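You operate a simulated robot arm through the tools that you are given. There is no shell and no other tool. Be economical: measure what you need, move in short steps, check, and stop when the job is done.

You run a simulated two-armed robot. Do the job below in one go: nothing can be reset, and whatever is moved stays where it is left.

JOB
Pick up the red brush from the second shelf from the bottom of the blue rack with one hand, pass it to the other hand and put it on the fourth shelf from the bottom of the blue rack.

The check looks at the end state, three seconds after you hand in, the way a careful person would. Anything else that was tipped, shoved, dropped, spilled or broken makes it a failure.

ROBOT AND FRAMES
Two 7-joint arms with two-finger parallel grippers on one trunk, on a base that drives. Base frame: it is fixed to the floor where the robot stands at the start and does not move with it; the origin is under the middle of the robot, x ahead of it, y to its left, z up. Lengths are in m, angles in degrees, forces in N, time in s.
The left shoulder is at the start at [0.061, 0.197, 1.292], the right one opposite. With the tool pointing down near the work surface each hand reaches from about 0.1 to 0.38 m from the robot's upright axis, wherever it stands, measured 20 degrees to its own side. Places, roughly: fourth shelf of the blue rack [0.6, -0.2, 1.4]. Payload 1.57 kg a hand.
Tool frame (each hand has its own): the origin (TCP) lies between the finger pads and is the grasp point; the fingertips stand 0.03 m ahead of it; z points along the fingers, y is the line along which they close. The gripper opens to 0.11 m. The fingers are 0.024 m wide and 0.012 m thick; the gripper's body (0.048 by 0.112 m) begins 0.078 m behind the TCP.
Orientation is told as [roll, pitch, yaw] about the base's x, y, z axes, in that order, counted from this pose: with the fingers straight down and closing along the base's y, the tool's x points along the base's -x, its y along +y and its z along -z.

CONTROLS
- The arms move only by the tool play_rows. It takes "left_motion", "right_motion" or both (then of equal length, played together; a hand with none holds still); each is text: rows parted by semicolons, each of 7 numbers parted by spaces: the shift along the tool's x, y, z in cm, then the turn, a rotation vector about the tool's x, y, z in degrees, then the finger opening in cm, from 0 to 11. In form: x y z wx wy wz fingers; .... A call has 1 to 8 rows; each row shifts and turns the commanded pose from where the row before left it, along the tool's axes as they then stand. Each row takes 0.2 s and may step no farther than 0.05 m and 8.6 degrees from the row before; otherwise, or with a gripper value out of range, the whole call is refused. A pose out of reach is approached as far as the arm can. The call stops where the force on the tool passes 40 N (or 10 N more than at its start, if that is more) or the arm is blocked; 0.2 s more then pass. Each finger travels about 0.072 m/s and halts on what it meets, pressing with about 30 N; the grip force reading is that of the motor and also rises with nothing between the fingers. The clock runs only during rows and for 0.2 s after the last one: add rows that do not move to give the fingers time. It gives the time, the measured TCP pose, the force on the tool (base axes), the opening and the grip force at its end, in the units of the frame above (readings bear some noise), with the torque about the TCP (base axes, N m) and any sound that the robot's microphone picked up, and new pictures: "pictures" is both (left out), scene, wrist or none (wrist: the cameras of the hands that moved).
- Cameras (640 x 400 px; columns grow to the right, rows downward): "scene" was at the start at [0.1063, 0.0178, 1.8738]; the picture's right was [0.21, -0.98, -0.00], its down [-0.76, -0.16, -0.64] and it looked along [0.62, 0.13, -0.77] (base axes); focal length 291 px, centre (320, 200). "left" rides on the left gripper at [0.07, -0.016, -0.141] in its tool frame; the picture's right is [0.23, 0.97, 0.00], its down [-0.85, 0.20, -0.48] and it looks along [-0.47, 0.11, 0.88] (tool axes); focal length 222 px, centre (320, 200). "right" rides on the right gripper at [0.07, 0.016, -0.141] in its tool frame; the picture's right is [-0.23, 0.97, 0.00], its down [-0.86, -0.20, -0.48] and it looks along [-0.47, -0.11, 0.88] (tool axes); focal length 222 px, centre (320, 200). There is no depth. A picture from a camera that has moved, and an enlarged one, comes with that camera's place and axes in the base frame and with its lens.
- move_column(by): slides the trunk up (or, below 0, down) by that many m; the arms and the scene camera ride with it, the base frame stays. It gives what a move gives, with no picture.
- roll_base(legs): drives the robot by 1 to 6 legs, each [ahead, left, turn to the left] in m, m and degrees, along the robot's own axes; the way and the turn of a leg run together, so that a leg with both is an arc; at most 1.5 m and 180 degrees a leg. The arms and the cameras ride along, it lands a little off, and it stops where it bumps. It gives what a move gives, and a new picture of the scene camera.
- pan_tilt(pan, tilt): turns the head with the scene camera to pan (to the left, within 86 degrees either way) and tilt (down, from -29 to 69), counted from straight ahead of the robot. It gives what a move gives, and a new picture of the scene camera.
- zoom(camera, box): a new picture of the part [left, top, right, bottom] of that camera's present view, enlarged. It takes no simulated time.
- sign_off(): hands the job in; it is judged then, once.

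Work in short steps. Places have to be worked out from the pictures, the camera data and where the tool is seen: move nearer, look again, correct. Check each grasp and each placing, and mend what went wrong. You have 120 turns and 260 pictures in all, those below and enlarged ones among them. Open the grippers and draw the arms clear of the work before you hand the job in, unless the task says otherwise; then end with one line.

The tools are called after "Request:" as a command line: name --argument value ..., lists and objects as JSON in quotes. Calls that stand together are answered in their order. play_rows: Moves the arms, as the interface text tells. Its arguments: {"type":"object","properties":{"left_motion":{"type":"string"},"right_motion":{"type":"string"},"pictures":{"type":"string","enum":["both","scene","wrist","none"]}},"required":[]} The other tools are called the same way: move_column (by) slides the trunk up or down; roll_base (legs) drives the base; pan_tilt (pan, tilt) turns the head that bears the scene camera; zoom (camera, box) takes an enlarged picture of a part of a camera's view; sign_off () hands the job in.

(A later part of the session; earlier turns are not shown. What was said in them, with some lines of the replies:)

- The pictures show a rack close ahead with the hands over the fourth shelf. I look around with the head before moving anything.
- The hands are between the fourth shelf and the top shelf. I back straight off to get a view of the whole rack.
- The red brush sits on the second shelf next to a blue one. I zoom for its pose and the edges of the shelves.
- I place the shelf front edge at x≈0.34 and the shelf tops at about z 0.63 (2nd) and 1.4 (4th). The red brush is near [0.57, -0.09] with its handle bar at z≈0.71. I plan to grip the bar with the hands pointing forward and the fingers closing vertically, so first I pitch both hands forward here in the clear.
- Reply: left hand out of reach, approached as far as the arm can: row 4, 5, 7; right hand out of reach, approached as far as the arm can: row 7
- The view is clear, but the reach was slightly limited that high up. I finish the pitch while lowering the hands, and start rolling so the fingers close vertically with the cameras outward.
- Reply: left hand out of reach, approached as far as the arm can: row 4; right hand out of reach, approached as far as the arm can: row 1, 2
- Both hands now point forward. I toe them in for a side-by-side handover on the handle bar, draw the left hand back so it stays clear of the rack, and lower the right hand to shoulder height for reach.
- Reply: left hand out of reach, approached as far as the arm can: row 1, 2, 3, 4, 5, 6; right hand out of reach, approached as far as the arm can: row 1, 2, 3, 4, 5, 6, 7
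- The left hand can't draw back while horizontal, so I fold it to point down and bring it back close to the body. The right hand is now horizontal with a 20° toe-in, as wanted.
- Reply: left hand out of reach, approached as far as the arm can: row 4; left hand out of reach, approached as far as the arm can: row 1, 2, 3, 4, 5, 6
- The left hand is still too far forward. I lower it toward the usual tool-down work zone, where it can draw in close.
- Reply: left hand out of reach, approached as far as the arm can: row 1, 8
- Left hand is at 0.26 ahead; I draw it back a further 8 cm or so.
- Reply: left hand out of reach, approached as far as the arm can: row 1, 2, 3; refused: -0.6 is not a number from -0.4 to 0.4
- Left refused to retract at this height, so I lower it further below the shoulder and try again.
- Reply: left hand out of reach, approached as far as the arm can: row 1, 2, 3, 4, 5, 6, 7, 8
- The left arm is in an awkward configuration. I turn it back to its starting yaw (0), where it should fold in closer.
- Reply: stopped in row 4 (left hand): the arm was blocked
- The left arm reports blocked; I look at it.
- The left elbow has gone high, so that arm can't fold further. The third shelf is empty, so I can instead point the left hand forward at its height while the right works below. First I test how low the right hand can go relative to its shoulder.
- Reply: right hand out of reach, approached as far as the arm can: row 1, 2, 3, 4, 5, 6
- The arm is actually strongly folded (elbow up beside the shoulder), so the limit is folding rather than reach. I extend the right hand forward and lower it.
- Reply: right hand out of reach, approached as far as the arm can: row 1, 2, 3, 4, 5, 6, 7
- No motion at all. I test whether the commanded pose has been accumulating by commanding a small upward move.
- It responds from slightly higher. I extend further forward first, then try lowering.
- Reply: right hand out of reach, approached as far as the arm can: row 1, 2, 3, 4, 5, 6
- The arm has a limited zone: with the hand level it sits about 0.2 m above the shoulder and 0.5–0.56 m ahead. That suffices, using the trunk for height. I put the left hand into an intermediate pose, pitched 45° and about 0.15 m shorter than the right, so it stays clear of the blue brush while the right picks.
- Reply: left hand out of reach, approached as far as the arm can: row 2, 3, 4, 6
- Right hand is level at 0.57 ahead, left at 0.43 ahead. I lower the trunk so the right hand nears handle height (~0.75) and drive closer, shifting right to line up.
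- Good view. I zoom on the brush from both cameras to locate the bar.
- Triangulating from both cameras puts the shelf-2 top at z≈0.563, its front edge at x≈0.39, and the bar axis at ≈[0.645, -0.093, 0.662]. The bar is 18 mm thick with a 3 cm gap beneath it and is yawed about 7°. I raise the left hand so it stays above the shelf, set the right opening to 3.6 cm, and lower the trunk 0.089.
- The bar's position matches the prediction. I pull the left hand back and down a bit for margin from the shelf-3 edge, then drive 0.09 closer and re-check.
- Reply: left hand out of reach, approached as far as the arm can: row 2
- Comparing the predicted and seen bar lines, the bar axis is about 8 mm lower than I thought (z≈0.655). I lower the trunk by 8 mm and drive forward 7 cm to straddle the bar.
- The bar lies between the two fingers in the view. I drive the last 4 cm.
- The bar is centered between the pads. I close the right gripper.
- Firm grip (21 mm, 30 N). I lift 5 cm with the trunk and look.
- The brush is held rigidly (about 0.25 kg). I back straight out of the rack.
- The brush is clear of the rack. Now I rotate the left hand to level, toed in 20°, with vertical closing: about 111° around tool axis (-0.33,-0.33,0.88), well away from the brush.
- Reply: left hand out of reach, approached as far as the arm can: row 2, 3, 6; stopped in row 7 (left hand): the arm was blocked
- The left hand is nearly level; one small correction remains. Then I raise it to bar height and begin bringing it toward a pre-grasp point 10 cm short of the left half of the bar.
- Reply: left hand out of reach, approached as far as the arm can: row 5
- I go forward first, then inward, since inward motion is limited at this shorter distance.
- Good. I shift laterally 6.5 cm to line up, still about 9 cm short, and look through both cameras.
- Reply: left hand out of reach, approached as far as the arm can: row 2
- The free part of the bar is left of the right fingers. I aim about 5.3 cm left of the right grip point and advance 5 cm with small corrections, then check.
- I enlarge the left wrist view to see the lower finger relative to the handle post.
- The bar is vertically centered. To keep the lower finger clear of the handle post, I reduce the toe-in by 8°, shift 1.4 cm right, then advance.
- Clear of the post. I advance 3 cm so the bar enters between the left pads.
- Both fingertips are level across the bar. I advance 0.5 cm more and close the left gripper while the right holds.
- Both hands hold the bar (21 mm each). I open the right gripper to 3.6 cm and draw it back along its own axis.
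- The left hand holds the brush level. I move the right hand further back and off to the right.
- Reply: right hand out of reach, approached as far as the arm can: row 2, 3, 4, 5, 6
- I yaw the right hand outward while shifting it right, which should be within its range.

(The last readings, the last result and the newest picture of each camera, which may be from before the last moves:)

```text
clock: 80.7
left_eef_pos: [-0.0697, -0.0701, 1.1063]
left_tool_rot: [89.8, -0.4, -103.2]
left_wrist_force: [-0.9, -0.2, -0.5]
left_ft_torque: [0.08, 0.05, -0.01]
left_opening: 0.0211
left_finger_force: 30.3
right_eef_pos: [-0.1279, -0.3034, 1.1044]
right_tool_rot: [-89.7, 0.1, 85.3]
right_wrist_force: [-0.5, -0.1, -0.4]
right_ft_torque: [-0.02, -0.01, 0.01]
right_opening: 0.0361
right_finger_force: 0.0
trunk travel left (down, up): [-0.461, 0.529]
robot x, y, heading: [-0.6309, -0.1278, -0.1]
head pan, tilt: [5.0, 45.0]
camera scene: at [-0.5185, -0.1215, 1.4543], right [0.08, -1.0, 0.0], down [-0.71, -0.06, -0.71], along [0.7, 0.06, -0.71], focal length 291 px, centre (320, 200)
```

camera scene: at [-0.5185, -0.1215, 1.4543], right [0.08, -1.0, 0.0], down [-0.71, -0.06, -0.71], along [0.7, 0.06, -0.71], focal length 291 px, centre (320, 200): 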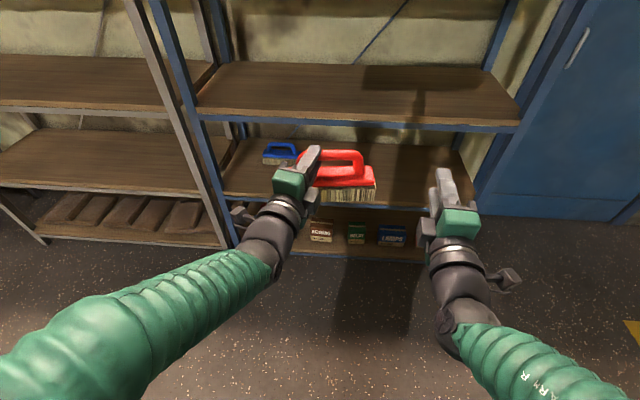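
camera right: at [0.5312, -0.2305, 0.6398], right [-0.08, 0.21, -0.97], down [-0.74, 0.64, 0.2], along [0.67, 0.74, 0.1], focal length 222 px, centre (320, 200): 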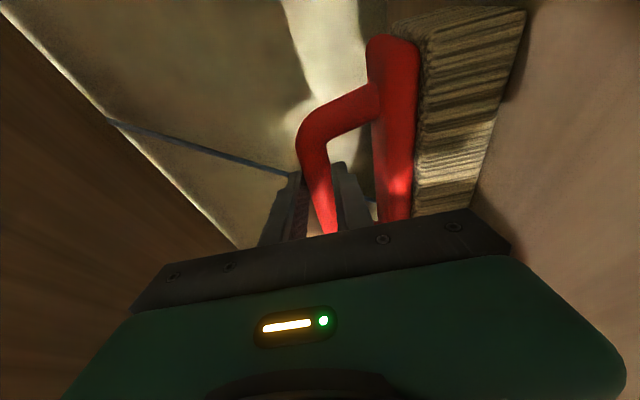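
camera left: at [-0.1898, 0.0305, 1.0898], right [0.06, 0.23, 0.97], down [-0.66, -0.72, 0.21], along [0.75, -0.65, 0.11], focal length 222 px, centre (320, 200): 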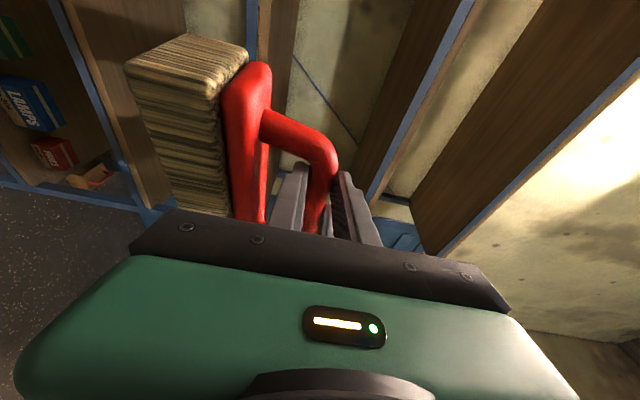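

Right hand is clear. I raise the trunk 0.42 m so the brush clears the fourth shelf, and verify with the scene view before driving in.

Request:
move_column --by 0.4

Request:
move_column --by 0.03

Request:
roll_base --legs '[[0.3, 0, 0]]'

Request:
zoom --camera "right" --box '[0, 0, 640, 400]'

Request:
zoom --camera "left" --box '[0, 0, 640, 400]'

```text
clock: 84.5
left_eef_pos: [-0.0672, -0.0688, 1.5055]
left_tool_rot: [89.9, -0.4, -103.0]
left_wrist_force: [0.1, -0.4, -1.8]
left_ft_torque: [0.07, 0.06, 0.01]
left_opening: 0.0214
left_finger_force: 30.0
right_eef_pos: [-0.126, -0.304, 1.5036]
right_tool_rot: [-89.7, 0.1, 85.4]
right_wrist_force: [0.0, -0.4, -0.1]
right_ft_torque: [-0.01, 0.0, 0.0]
right_opening: 0.0359
right_finger_force: 0.0
trunk travel left (down, up): [-0.861, 0.129]
robot x, y, heading: [-0.6328, -0.1319, -0.0]
head pan, tilt: [5.0, 45.0]
```

```text
clock: 85.3
left_eef_pos: [-0.0671, -0.069, 1.5352]
left_tool_rot: [89.9, -0.4, -103.1]
left_wrist_force: [-0.1, 0.5, -2.1]
left_ft_torque: [0.1, 0.04, 0.01]
left_opening: 0.0213
left_finger_force: 30.3
right_eef_pos: [-0.1252, -0.3031, 1.534]
right_tool_rot: [-89.7, 0.1, 85.4]
right_wrist_force: [-0.2, 0.6, -0.3]
right_ft_torque: [0.0, -0.02, -0.01]
right_opening: 0.036
right_finger_force: 0.0
trunk travel left (down, up): [-0.891, 0.099]
robot x, y, heading: [-0.6325, -0.1278, -0.0]
head pan, tilt: [5.0, 45.0]
```

```text
clock: 87.3
left_eef_pos: [0.2279, -0.0723, 1.5375]
left_tool_rot: [90.0, -0.2, -103.2]
left_wrist_force: [-0.8, 0.2, -2.7]
left_ft_torque: [0.08, 0.08, 0.03]
left_opening: 0.0212
left_finger_force: 29.8
right_eef_pos: [0.1675, -0.3064, 1.5356]
right_tool_rot: [-89.8, 0.1, 85.4]
right_wrist_force: [0.3, -0.4, 0.2]
right_ft_torque: [-0.03, -0.01, 0.02]
right_opening: 0.036
right_finger_force: 0.1
trunk travel left (down, up): [-0.891, 0.099]
robot x, y, heading: [-0.329, -0.1321, -0.5]
head pan, tilt: [5.0, 45.0]
camera scene: at [-0.2241, -0.123, 1.8847], right [0.08, -1.0, 0.0], down [-0.7, -0.06, -0.71], along [0.71, 0.06, -0.71], focal length 291 px, centre (320, 200)
```

scene: 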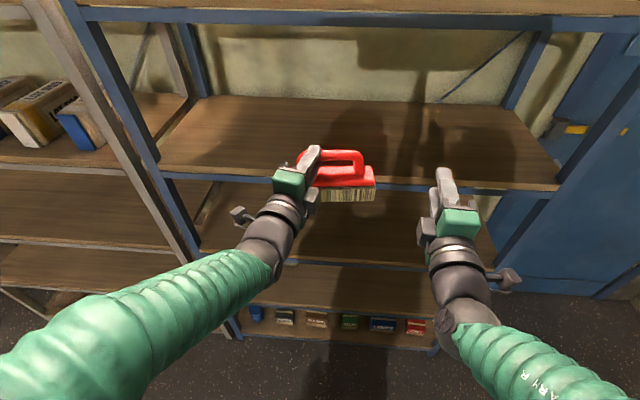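

```text
1.00 times, centred on (320, 200) of right (not enlarged: the box is as wide or as high as the picture)
camera zoom: at [0.0215, -0.3629, 1.5197], right [0.02, 0.22, -0.97], down [-0.41, 0.89, 0.2], along [0.91, 0.39, 0.11], focal length 222 px, centre (320, 200)
```

zoom: 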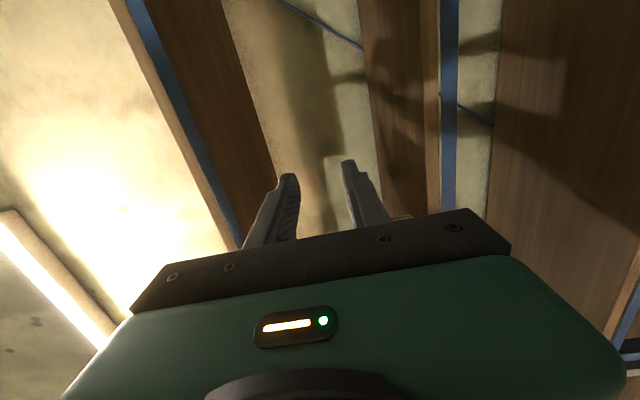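

```text
1.00 times, centred on (320, 200) of left (not enlarged: the box is as wide or as high as the picture)
camera zoom: at [0.1056, 0.028, 1.5218], right [0.05, 0.23, 0.97], down [-0.66, -0.72, 0.2], along [0.75, -0.65, 0.11], focal length 222 px, centre (320, 200)
```

zoom: 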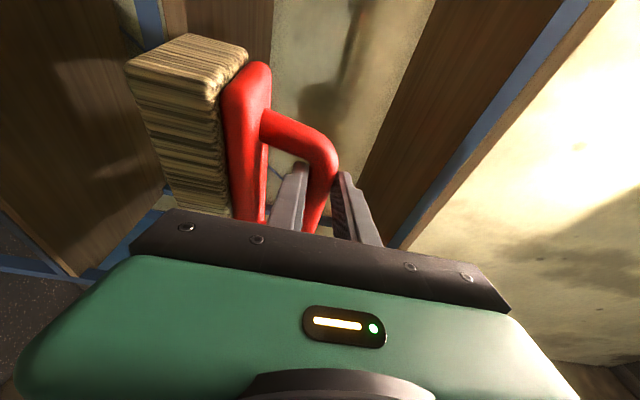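

Shelf-4 top comes out at z≈1.36–1.375; the brush bottom is at about 1.44, so it clears. I drive in 0.31.

Request:
roll_base --legs '[[0.31, 0, 0]]'

Request:
zoom --camera "left" --box '[0, 0, 640, 400]'

```text
clock: 89.4
left_eef_pos: [0.5373, -0.0718, 1.5362]
left_tool_rot: [89.9, -0.3, -103.1]
left_wrist_force: [0.3, -0.2, -1.8]
left_ft_torque: [0.03, 0.08, -0.01]
left_opening: 0.0213
left_finger_force: 30.1
right_eef_pos: [0.4801, -0.306, 1.5359]
right_tool_rot: [-89.9, 0.1, 85.4]
right_wrist_force: [-0.2, -0.1, -0.2]
right_ft_torque: [0.03, 0.02, 0.03]
right_opening: 0.0359
right_finger_force: 0.1
trunk travel left (down, up): [-0.891, 0.099]
robot x, y, heading: [-0.0191, -0.1306, 0.1]
head pan, tilt: [5.0, 45.0]
camera scene: at [0.0866, -0.1239, 1.8847], right [0.09, -1.0, 0.0], down [-0.7, -0.06, -0.71], along [0.71, 0.06, -0.71], focal length 291 px, centre (320, 200)
```

scene: 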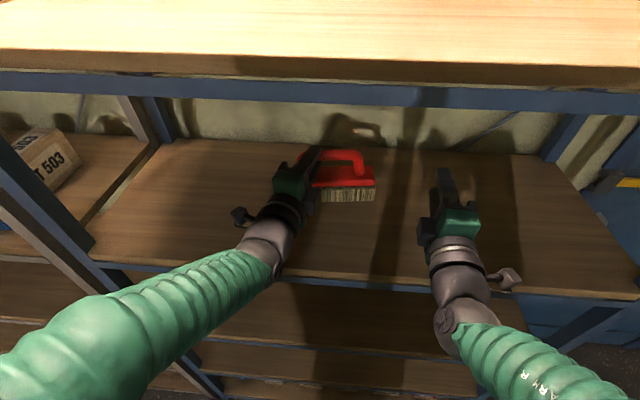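

```text
1.00 times, centred on (320, 200) of left (not enlarged: the box is as wide or as high as the picture)
camera zoom: at [0.4159, 0.028, 1.5217], right [0.05, 0.23, 0.97], down [-0.66, -0.72, 0.2], along [0.75, -0.65, 0.11], focal length 222 px, centre (320, 200)
```

zoom: 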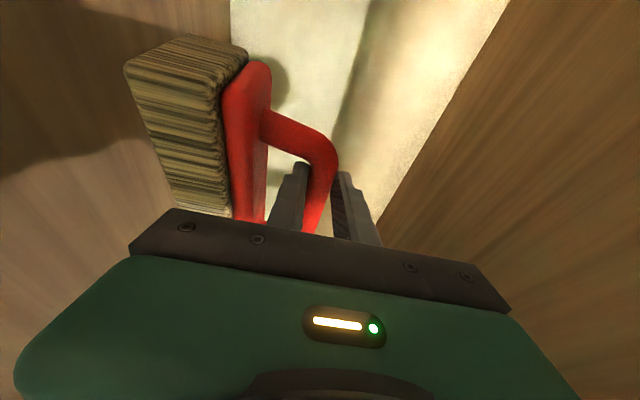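

The brush is over the shelf. I lower the trunk 4.5 cm, then continue in small arm steps watching the force.

Request:
move_column --by -0.045

Request:
play_rows --left_motion "0 -0.4 0 0 0 0 0.5; 0 -0.4 0 0 0 0 0.5; 0 0 0 0 0 0 0.5" --pictures "wrist"

```text
clock: 90.3
left_eef_pos: [0.5441, -0.0714, 1.4902]
left_tool_rot: [89.8, -0.3, -103.1]
left_wrist_force: [0.0, 0.2, -2.0]
left_ft_torque: [0.08, 0.03, 0.02]
left_opening: 0.0211
left_finger_force: 29.7
right_eef_pos: [0.4862, -0.3054, 1.4886]
right_tool_rot: [-89.7, 0.2, 85.5]
right_wrist_force: [-0.3, -0.4, 0.2]
right_ft_torque: [0.01, 0.01, 0.0]
right_opening: 0.0358
right_finger_force: 0.2
trunk travel left (down, up): [-0.846, 0.144]
robot x, y, heading: [-0.0218, -0.1341, -0.1]
head pan, tilt: [5.0, 45.0]
```

```text
clock: 91.1
left_eef_pos: [0.5442, -0.0712, 1.4826]
left_tool_rot: [89.8, -0.4, -103.1]
left_wrist_force: [0.5, 0.0, -1.8]
left_ft_torque: [0.09, 0.07, 0.03]
left_opening: 0.0213
left_finger_force: 30.8
right_eef_pos: [0.4869, -0.305, 1.4881]
right_tool_rot: [-89.7, 0.2, 85.4]
right_wrist_force: [0.2, -1.0, 0.0]
right_ft_torque: [-0.02, 0.0, -0.03]
right_opening: 0.0361
right_finger_force: 0.1
trunk travel left (down, up): [-0.846, 0.144]
robot x, y, heading: [-0.0156, -0.1296, 0.1]
head pan, tilt: [5.0, 45.0]
camera left: at [0.4218, 0.0281, 1.4664], right [0.06, 0.23, 0.97], down [-0.66, -0.72, 0.21], along [0.75, -0.65, 0.11], focal length 222 px, centre (320, 200)
```

left: 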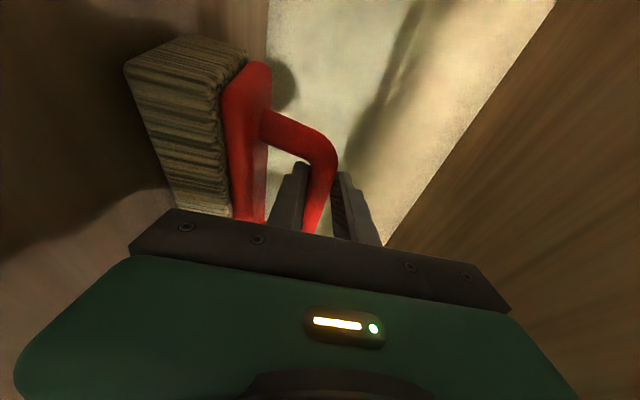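

No contact yet (force still about -2 N from the brush weight). I continue down in small steps.

Request:
play_rows --left_motion "0 -0.3 0 0 0 0 0.5; 0 -0.3 0 0 0 0 0.5; 0 0 0 0 0 0 0.5" --pictures "none"

Request:
play_rows --left_motion "0 -0.3 0 0 0 0 0.5; 0 0 0 0 0 0 0.5" --pictures "none"

Request:
zoom --camera "scene" --box '[250, 110, 430, 222]'

```text
clock: 91.9
left_eef_pos: [0.544, -0.0714, 1.4761]
left_tool_rot: [89.8, -0.4, -103.1]
left_wrist_force: [-0.4, 0.0, -2.0]
left_ft_torque: [0.09, 0.05, -0.01]
left_opening: 0.0212
left_finger_force: 29.7
right_eef_pos: [0.4852, -0.3051, 1.4885]
right_tool_rot: [-89.7, 0.1, 85.3]
right_wrist_force: [0.2, -0.7, -0.1]
right_ft_torque: [-0.01, -0.03, 0.0]
right_opening: 0.0359
right_finger_force: 0.2
trunk travel left (down, up): [-0.846, 0.144]
robot x, y, heading: [-0.0193, -0.1297, -0.2]
head pan, tilt: [5.0, 45.0]
```

```text
clock: 92.5
left_eef_pos: [0.5431, -0.0727, 1.4733]
left_tool_rot: [89.9, -0.4, -103.1]
left_wrist_force: [1.4, -0.7, 5.7]
left_ft_torque: [0.26, -0.11, -0.07]
left_opening: 0.0211
left_finger_force: 29.4
right_eef_pos: [0.4857, -0.3063, 1.489]
right_tool_rot: [-89.7, 0.2, 85.4]
right_wrist_force: [-0.3, -0.1, -0.2]
right_ft_torque: [0.0, 0.0, 0.01]
right_opening: 0.0359
right_finger_force: 0.0
trunk travel left (down, up): [-0.846, 0.144]
robot x, y, heading: [-0.0206, -0.1308, -0.1]
head pan, tilt: [5.0, 45.0]
```

```text
3.56 times, centred on (340, 166) of scene
camera zoom: at [0.0929, -0.124, 1.8394], right [0.09, -1.0, 0.0], down [-0.71, -0.06, -0.71], along [0.7, 0.06, -0.71], focal length 1036 px, centre (249, 321)
```

zoom: 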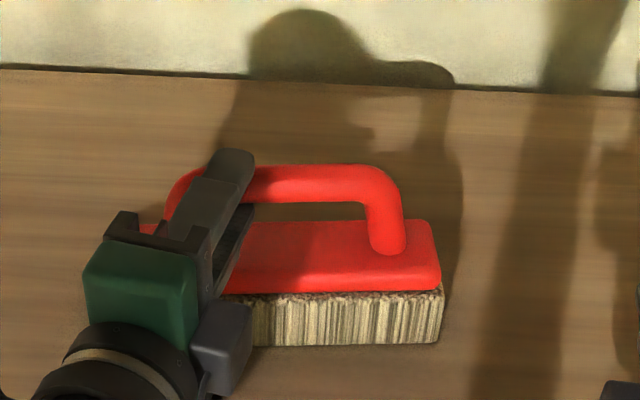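

Contact felt (+5.7 N) and the brush sits flat on its bristles. I open the left gripper and withdraw it along its axis.

Request:
play_rows --left_motion "0 0 0 0 0 0 2.6; 0 0 0 0 0 0 3.6; 0 0 0 0 0 0 3.6; 0 0 0 0 0 0 3.6" --pictures "none"

Request:
zoom --camera "left" --box '[200, 60, 440, 210]'

```text
clock: 93.5
left_eef_pos: [0.5445, -0.0715, 1.4744]
left_tool_rot: [89.8, -0.3, -103.1]
left_wrist_force: [0.1, 0.6, -1.4]
left_ft_torque: [0.01, -0.02, 0.0]
left_opening: 0.0362
left_finger_force: 0.1
right_eef_pos: [0.4848, -0.3067, 1.4888]
right_tool_rot: [-89.7, 0.3, 85.4]
right_wrist_force: [0.7, 0.1, 0.4]
right_ft_torque: [0.01, 0.0, -0.02]
right_opening: 0.0359
right_finger_force: 0.0
trunk travel left (down, up): [-0.846, 0.144]
robot x, y, heading: [-0.0206, -0.1309, 0.0]
head pan, tilt: [5.0, 45.0]
```

```text
2.67 times, centred on (320, 135) of left
camera zoom: at [0.4215, 0.028, 1.4581], right [0.06, 0.23, 0.97], down [-0.66, -0.72, 0.21], along [0.75, -0.65, 0.11], focal length 592 px, centre (320, 373)
```

zoom: 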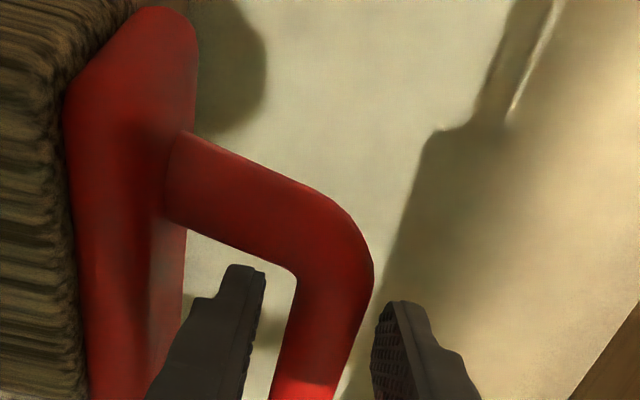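

Fingers are clear of the bar on both sides. I pull back along the tool axis.

Request:
play_rows --left_motion "0 0 -1 0 0 0 3.6; 0 0 -1.5 0 0 0 3.6; 0 0 -1.5 0 0 0 3.6; 0 0 -1.5 0 0 0 3.6; 0 0 0 0 0 0 3.6" --pictures "scene"

```text
clock: 94.7
left_eef_pos: [0.4897, -0.059, 1.4735]
left_tool_rot: [89.9, -0.4, -103.0]
left_wrist_force: [-0.4, -0.3, -0.5]
left_ft_torque: [-0.02, -0.01, 0.01]
left_opening: 0.0358
left_finger_force: 0.0
right_eef_pos: [0.4857, -0.3057, 1.4891]
right_tool_rot: [-89.7, 0.2, 85.4]
right_wrist_force: [-0.4, -0.4, -0.3]
right_ft_torque: [0.03, -0.02, 0.03]
right_opening: 0.0361
right_finger_force: 0.1
trunk travel left (down, up): [-0.846, 0.144]
robot x, y, heading: [-0.0194, -0.1333, 0.0]
head pan, tilt: [5.0, 45.0]
camera scene: at [0.0927, -0.1236, 1.8393], right [0.09, -1.0, 0.0], down [-0.71, -0.06, -0.71], along [0.7, 0.06, -0.71], focal length 291 px, centre (320, 200)
```

scene: 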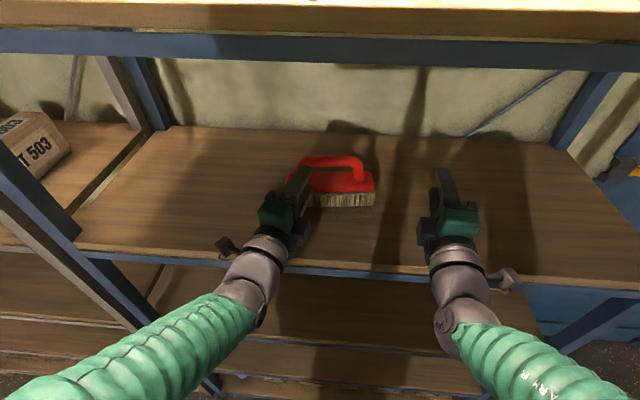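

The brush stayed put. The fingers are free of the handle, so I drive straight back, out of the rack, and look over the result.

Request:
roll_base --legs '[[-0.6, 0, 0]]'

Request:
zoom --camera "scene" --box '[160, 60, 480, 260]'

```text
clock: 98.1
left_eef_pos: [-0.1116, -0.0582, 1.4736]
left_tool_rot: [89.7, -0.4, -103.4]
left_wrist_force: [0.3, -0.5, -0.3]
left_ft_torque: [-0.01, -0.02, 0.01]
left_opening: 0.0362
left_finger_force: 0.1
right_eef_pos: [-0.1175, -0.3062, 1.488]
right_tool_rot: [-89.6, 0.2, 85.2]
right_wrist_force: [0.7, -0.5, 0.1]
right_ft_torque: [-0.03, 0.03, 0.02]
right_opening: 0.0358
right_finger_force: 0.1
trunk travel left (down, up): [-0.846, 0.144]
robot x, y, heading: [-0.624, -0.1294, -0.6]
head pan, tilt: [5.0, 45.0]
camera scene: at [-0.5078, -0.1217, 1.8391], right [0.08, -1.0, 0.0], down [-0.71, -0.06, -0.71], along [0.7, 0.06, -0.71], focal length 291 px, centre (320, 200)
```

scene: 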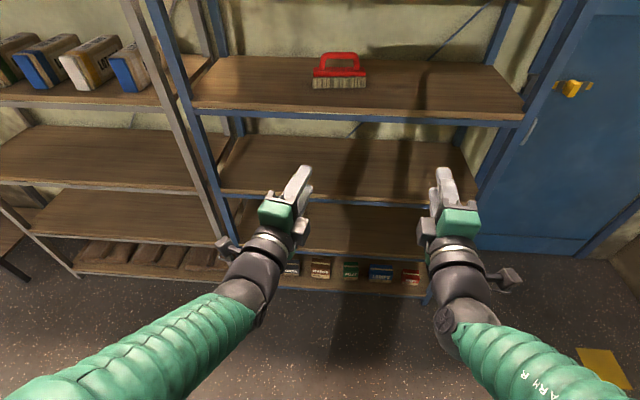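

```text
2.00 times, centred on (320, 160) of scene
camera zoom: at [-0.5078, -0.1217, 1.8391], right [0.08, -1.0, 0.0], down [-0.71, -0.06, -0.71], along [0.7, 0.06, -0.71], focal length 583 px, centre (320, 280)
```

zoom: 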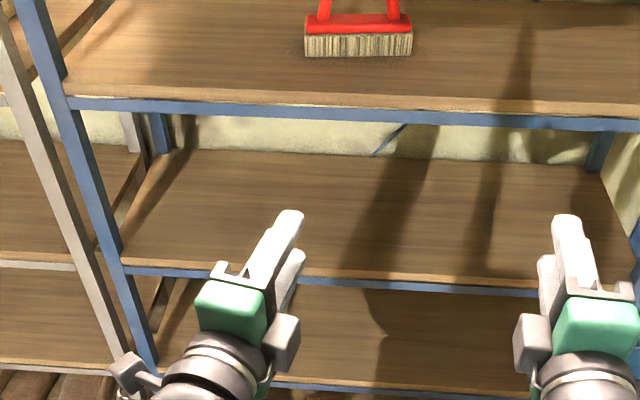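

The red brush stands bristles-down on the fourth shelf and nothing else looks disturbed. I open both grippers fully.

Request:
play_rows --left_motion "0 0 0 0 0 0 11; 0 0 0 0 0 0 11; 0 0 0 0 0 0 11" --right_motion "0 0 0 0 0 0 11; 0 0 0 0 0 0 11; 0 0 0 0 0 0 11" --pictures "none"

```text
clock: 98.9
left_eef_pos: [-0.1139, -0.0584, 1.4739]
left_tool_rot: [89.8, -0.4, -103.3]
left_wrist_force: [-0.4, -0.3, 0.0]
left_ft_torque: [-0.01, 0.06, -0.02]
left_opening: 0.1101
left_finger_force: 0.0
right_eef_pos: [-0.1203, -0.3049, 1.4897]
right_tool_rot: [-89.8, 0.2, 85.2]
right_wrist_force: [0.0, -0.8, 0.4]
right_ft_torque: [-0.01, -0.01, 0.03]
right_opening: 0.11
right_finger_force: 0.1
trunk travel left (down, up): [-0.846, 0.144]
robot x, y, heading: [-0.6236, -0.1276, -0.3]
head pan, tilt: [5.0, 45.0]
```

The grippers are open and the arms are clear of the rack, so I hand in.

Request:
sign_off

```text
The job is handed in.
```

The red brush was picked up with the right hand, passed to the left, and now stands bristles-down on the fourth shelf of the blue rack; nothing else looked disturbed in the last pictures.
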